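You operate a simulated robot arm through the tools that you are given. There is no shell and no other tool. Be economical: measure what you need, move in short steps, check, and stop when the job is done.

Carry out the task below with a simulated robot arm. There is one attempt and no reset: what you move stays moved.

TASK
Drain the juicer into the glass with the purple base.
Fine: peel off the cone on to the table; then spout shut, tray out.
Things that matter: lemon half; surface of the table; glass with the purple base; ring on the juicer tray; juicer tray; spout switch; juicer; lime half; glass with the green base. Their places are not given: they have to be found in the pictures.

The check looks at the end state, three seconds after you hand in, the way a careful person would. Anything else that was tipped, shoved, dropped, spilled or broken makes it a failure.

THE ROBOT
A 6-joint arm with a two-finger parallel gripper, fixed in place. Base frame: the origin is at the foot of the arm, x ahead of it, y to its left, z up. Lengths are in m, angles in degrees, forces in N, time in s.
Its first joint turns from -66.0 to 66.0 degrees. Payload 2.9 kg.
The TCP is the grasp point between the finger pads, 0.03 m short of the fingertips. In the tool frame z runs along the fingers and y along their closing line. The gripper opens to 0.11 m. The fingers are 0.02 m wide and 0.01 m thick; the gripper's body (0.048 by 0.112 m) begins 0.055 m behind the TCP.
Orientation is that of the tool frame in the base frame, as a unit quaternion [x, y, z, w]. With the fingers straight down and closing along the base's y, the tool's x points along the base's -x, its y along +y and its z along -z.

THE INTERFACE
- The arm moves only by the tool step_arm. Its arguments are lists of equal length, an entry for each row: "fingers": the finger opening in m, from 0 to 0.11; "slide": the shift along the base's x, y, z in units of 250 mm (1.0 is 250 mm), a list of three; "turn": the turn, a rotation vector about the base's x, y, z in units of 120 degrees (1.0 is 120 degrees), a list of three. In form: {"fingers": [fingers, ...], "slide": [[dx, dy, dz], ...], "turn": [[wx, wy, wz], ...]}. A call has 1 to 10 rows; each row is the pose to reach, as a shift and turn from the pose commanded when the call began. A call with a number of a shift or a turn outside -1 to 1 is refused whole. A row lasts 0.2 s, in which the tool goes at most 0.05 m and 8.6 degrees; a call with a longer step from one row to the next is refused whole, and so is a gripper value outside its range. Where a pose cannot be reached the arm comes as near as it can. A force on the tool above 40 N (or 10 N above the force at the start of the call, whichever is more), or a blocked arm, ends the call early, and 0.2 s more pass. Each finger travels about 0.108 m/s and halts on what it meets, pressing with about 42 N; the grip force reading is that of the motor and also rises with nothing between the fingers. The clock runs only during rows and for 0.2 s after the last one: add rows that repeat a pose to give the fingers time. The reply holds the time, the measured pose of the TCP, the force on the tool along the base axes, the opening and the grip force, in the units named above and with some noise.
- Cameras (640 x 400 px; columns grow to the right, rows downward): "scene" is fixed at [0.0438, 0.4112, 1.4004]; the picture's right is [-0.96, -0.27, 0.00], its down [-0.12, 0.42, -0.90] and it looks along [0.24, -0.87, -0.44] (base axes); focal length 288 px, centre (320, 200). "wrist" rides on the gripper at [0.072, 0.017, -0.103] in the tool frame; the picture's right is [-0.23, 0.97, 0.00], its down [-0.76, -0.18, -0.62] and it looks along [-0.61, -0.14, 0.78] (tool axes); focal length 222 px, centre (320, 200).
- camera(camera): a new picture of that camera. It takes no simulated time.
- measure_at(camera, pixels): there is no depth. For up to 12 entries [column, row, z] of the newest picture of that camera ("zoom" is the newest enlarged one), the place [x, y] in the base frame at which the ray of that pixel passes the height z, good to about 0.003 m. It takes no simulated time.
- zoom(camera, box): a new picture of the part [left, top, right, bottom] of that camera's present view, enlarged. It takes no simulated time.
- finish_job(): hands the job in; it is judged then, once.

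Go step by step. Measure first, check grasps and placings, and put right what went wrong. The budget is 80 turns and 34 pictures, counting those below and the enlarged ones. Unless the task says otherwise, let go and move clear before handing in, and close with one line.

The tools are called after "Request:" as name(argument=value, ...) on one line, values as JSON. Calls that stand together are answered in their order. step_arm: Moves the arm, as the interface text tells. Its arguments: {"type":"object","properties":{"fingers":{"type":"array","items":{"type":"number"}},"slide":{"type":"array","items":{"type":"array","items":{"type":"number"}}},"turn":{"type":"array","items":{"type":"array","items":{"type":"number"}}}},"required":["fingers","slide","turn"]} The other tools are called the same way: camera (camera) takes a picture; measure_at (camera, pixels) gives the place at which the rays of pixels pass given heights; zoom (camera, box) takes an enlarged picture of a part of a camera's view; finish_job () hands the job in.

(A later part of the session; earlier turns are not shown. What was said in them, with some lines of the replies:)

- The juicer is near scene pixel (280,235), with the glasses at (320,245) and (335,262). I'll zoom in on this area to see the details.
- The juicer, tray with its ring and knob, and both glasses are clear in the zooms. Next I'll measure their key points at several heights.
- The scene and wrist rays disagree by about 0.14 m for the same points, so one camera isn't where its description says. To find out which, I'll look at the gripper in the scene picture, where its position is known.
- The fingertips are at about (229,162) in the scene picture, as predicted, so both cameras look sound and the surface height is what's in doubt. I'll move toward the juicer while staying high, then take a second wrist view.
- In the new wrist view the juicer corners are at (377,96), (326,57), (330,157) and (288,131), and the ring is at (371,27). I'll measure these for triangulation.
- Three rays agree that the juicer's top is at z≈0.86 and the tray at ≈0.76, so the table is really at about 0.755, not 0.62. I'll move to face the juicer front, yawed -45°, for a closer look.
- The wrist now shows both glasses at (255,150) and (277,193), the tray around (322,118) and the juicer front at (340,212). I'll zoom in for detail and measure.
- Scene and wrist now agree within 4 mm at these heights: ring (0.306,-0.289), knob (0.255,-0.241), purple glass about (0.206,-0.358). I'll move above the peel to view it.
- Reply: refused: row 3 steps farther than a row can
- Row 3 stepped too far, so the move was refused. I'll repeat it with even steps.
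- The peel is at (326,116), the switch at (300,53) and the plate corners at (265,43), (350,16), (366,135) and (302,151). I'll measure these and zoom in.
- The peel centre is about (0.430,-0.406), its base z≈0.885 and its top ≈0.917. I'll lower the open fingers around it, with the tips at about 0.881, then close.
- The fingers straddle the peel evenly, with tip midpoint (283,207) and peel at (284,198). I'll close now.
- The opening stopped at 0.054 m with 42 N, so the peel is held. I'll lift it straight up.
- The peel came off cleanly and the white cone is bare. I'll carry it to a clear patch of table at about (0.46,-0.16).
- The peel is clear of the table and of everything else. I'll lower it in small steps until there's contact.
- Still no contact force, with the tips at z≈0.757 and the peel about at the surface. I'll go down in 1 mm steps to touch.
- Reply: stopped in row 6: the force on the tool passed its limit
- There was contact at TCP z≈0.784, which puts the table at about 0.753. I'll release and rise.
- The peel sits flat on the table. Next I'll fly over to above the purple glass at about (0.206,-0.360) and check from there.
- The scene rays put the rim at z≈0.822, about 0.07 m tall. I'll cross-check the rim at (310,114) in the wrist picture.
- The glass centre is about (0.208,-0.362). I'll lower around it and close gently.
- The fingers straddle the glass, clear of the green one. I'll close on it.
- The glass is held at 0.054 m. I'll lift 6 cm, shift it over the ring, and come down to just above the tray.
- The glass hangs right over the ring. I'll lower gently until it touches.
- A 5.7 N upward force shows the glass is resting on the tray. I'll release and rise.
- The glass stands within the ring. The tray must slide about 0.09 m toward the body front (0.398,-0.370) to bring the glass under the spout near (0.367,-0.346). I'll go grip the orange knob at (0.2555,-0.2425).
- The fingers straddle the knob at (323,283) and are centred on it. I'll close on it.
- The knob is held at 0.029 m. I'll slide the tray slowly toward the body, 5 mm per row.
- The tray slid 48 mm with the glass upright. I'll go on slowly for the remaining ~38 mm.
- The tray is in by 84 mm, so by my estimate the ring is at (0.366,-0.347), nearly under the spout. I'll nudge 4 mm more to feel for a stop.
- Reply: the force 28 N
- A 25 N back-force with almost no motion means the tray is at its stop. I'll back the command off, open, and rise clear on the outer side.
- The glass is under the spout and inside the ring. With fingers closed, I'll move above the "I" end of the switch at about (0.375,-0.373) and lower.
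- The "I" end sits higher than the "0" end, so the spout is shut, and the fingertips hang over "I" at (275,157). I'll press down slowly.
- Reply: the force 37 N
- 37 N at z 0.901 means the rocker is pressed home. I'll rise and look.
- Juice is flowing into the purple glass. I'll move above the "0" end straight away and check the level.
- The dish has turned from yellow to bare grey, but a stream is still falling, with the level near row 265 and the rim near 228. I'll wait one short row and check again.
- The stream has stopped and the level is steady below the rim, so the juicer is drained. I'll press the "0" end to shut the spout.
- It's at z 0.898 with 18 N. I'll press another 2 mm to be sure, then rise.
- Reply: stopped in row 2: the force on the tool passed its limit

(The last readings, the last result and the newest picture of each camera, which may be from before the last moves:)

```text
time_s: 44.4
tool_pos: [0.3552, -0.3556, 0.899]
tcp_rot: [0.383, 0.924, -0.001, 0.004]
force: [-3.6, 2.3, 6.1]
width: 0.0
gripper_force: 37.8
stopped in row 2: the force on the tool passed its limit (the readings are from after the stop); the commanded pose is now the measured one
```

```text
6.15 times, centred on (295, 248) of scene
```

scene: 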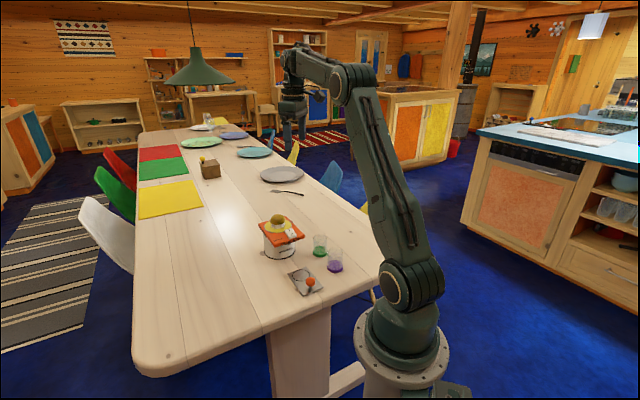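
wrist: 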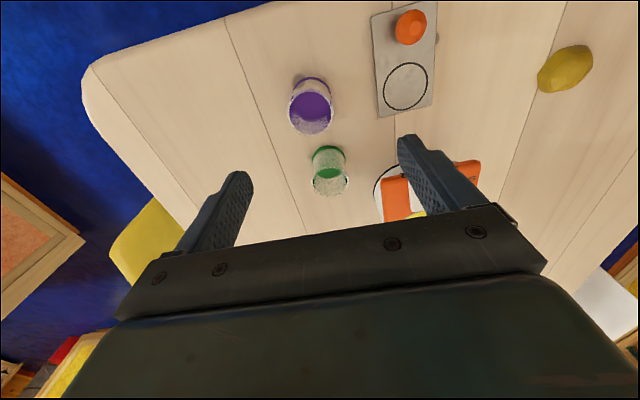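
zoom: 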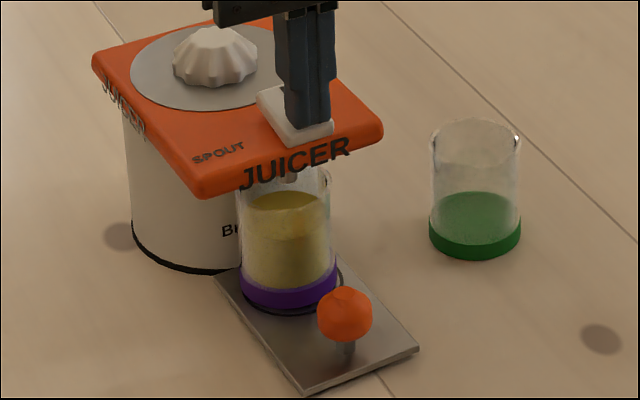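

The "I" end is raised again and "0" is down, so the spout is shut and the glass is fine. I'll rise and return to the knob at about (0.3125,-0.3005).

Request:
step_arm(fingers=[0, 0, 0.02, 0.05, 0.07, 0.07, 0.07, 0.07, 0.07, 0.07], slide=[[0, 0, 0.12], [0, 0, 0.3], [-0.085, 0.11, 0.3], [-0.171, 0.22, 0.3], [-0.171, 0.22, 0.2], [-0.171, 0.22, 0.06], [-0.171, 0.22, -0.1], [-0.171, 0.22, -0.24], [-0.171, 0.22, -0.34], [-0.171, 0.22, -0.388]], turn=[[0, 0, 0], [0, 0, 0], [0, 0, 0], [0, 0, 0], [0, 0, 0], [0, 0, 0], [0, 0, 0], [0, 0, 0], [0, 0, 0], [0, 0, 0]])

Request:
step_arm(fingers=[0.05, 0.035, 0.02, 0.02, 0.02], slide=[[0, 0, 0], [0, 0, 0], [0, 0, 0], [0, 0, 0], [0, 0, 0]], turn=[[0, 0, 0], [0, 0, 0], [0, 0, 0], [0, 0, 0], [0, 0, 0]])

```text
time_s: 46.6
tool_pos: [0.3128, -0.2977, 0.8012]
tcp_rot: [0.382, 0.924, 0.001, 0.003]
force: [0.6, -1.1, -0.5]
width: 0.0699
gripper_force: 0.0
```

```text
time_s: 47.8
tool_pos: [0.3122, -0.298, 0.8008]
tcp_rot: [0.382, 0.924, 0.0, 0.004]
force: [0.9, 1.0, 1.0]
width: 0.0289
gripper_force: 41.9
```

The knob is gripped at 0.029 m. I'll pull the tray out slowly because the glass is full.

Request:
step_arm(fingers=[0.02, 0.02, 0.02, 0.02, 0.02, 0.02, 0.02, 0.02, 0.02, 0.02], slide=[[-0.005, 0.005, 0], [-0.014, 0.014, 0], [-0.026, 0.026, 0], [-0.04, 0.04, 0], [-0.054, 0.054, 0], [-0.068, 0.068, 0], [-0.082, 0.082, 0], [-0.094, 0.094, 0], [-0.103, 0.103, 0], [-0.108, 0.108, 0]], turn=[[0, 0, 0], [0, 0, 0], [0, 0, 0], [0, 0, 0], [0, 0, 0], [0, 0, 0], [0, 0, 0], [0, 0, 0], [0, 0, 0], [0, 0, 0]])

Request:
step_arm(fingers=[0.02, 0.02, 0.02, 0.02, 0.02, 0.02, 0.02, 0.02, 0.02, 0.02], slide=[[-0.005, 0.005, 0], [-0.014, 0.014, 0], [-0.026, 0.026, 0], [-0.04, 0.04, 0], [-0.054, 0.054, 0], [-0.068, 0.068, 0], [-0.082, 0.082, 0], [-0.094, 0.094, 0], [-0.103, 0.103, 0], [-0.108, 0.108, 0]], turn=[[0, 0, 0], [0, 0, 0], [0, 0, 0], [0, 0, 0], [0, 0, 0], [0, 0, 0], [0, 0, 0], [0, 0, 0], [0, 0, 0], [0, 0, 0]])

```text
time_s: 50.0
tool_pos: [0.2847, -0.2726, 0.8017]
tcp_rot: [0.382, 0.924, 0.0, 0.003]
force: [0.6, -0.8, 0.8]
width: 0.029
gripper_force: 42.0
```

```text
time_s: 52.2
tool_pos: [0.2578, -0.2452, 0.8019]
tcp_rot: [0.383, 0.924, -0.001, 0.004]
force: [-0.6, -0.5, 0.0]
width: 0.0286
gripper_force: 42.1
```

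The knob is at (0.258,-0.245), about 6 mm short of where it started. I'll finish the pull gently, then look.

Request:
step_arm(fingers=[0.02, 0.02, 0.02, 0.02, 0.02], slide=[[-0.004, 0.003, 0], [-0.009, 0.007, 0], [-0.014, 0.011, 0], [-0.018, 0.014, 0], [-0.02, 0.015, 0]], turn=[[0, 0, 0], [0, 0, 0], [0, 0, 0], [0, 0, 0], [0, 0, 0]])

```text
time_s: 53.4
tool_pos: [0.2528, -0.2406, 0.8012]
tcp_rot: [0.382, 0.924, 0.0, 0.002]
force: [0.7, 0.9, 0.5]
width: 0.0286
gripper_force: 41.8
```

The tray is back at its starting "out" position. I'll open, retreat outward and up, and take a check picture.

Request:
step_arm(fingers=[0.04, 0.06, 0.07, 0.07, 0.07, 0.07, 0.07, 0.07, 0.07], slide=[[0, 0, 0], [0, 0, 0], [0, 0, 0], [0, 0, 0.05], [0, 0, 0.18], [0, 0, 0.34], [0, 0, 0.5], [0, 0, 0.66], [0, 0, 0.8]], turn=[[0, 0, 0], [0, 0, 0], [0, 0, 0], [0, 0, 0], [0, 0, 0], [0, 0, 0], [0, 0, 0], [0, 0, 0], [0, 0, 0]])

Request:
zoom(camera="scene", box=[225, 215, 345, 310])

```text
time_s: 55.4
tool_pos: [0.2506, -0.2401, 1.0017]
tcp_rot: [0.382, 0.924, 0.0, 0.003]
force: [0.3, 0.0, 0.1]
width: 0.07
gripper_force: 0.1
```

```text
4.21 times, centred on (285, 262) of scene
```

zoom: 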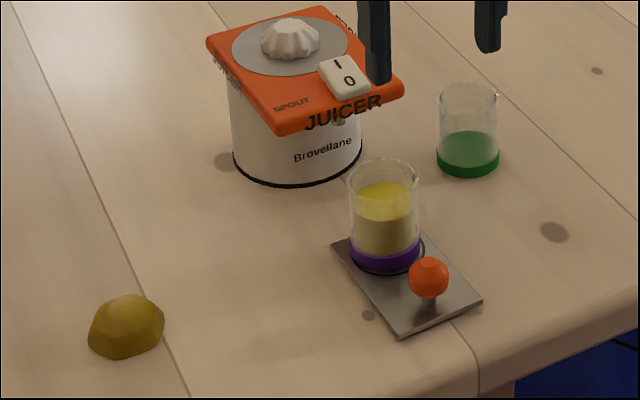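

The picture shows the purple-base glass upright and full on the ring, with the tray out and the switch back at 0. The peel is on the table and the green glass hasn't moved, so I'm handing in.

Request:
finish_job()

```text
The job is handed in.
```

The juicer is drained into the purple-base glass, the peel is on the table, the spout is shut and the tray is out with the full glass on its ring.
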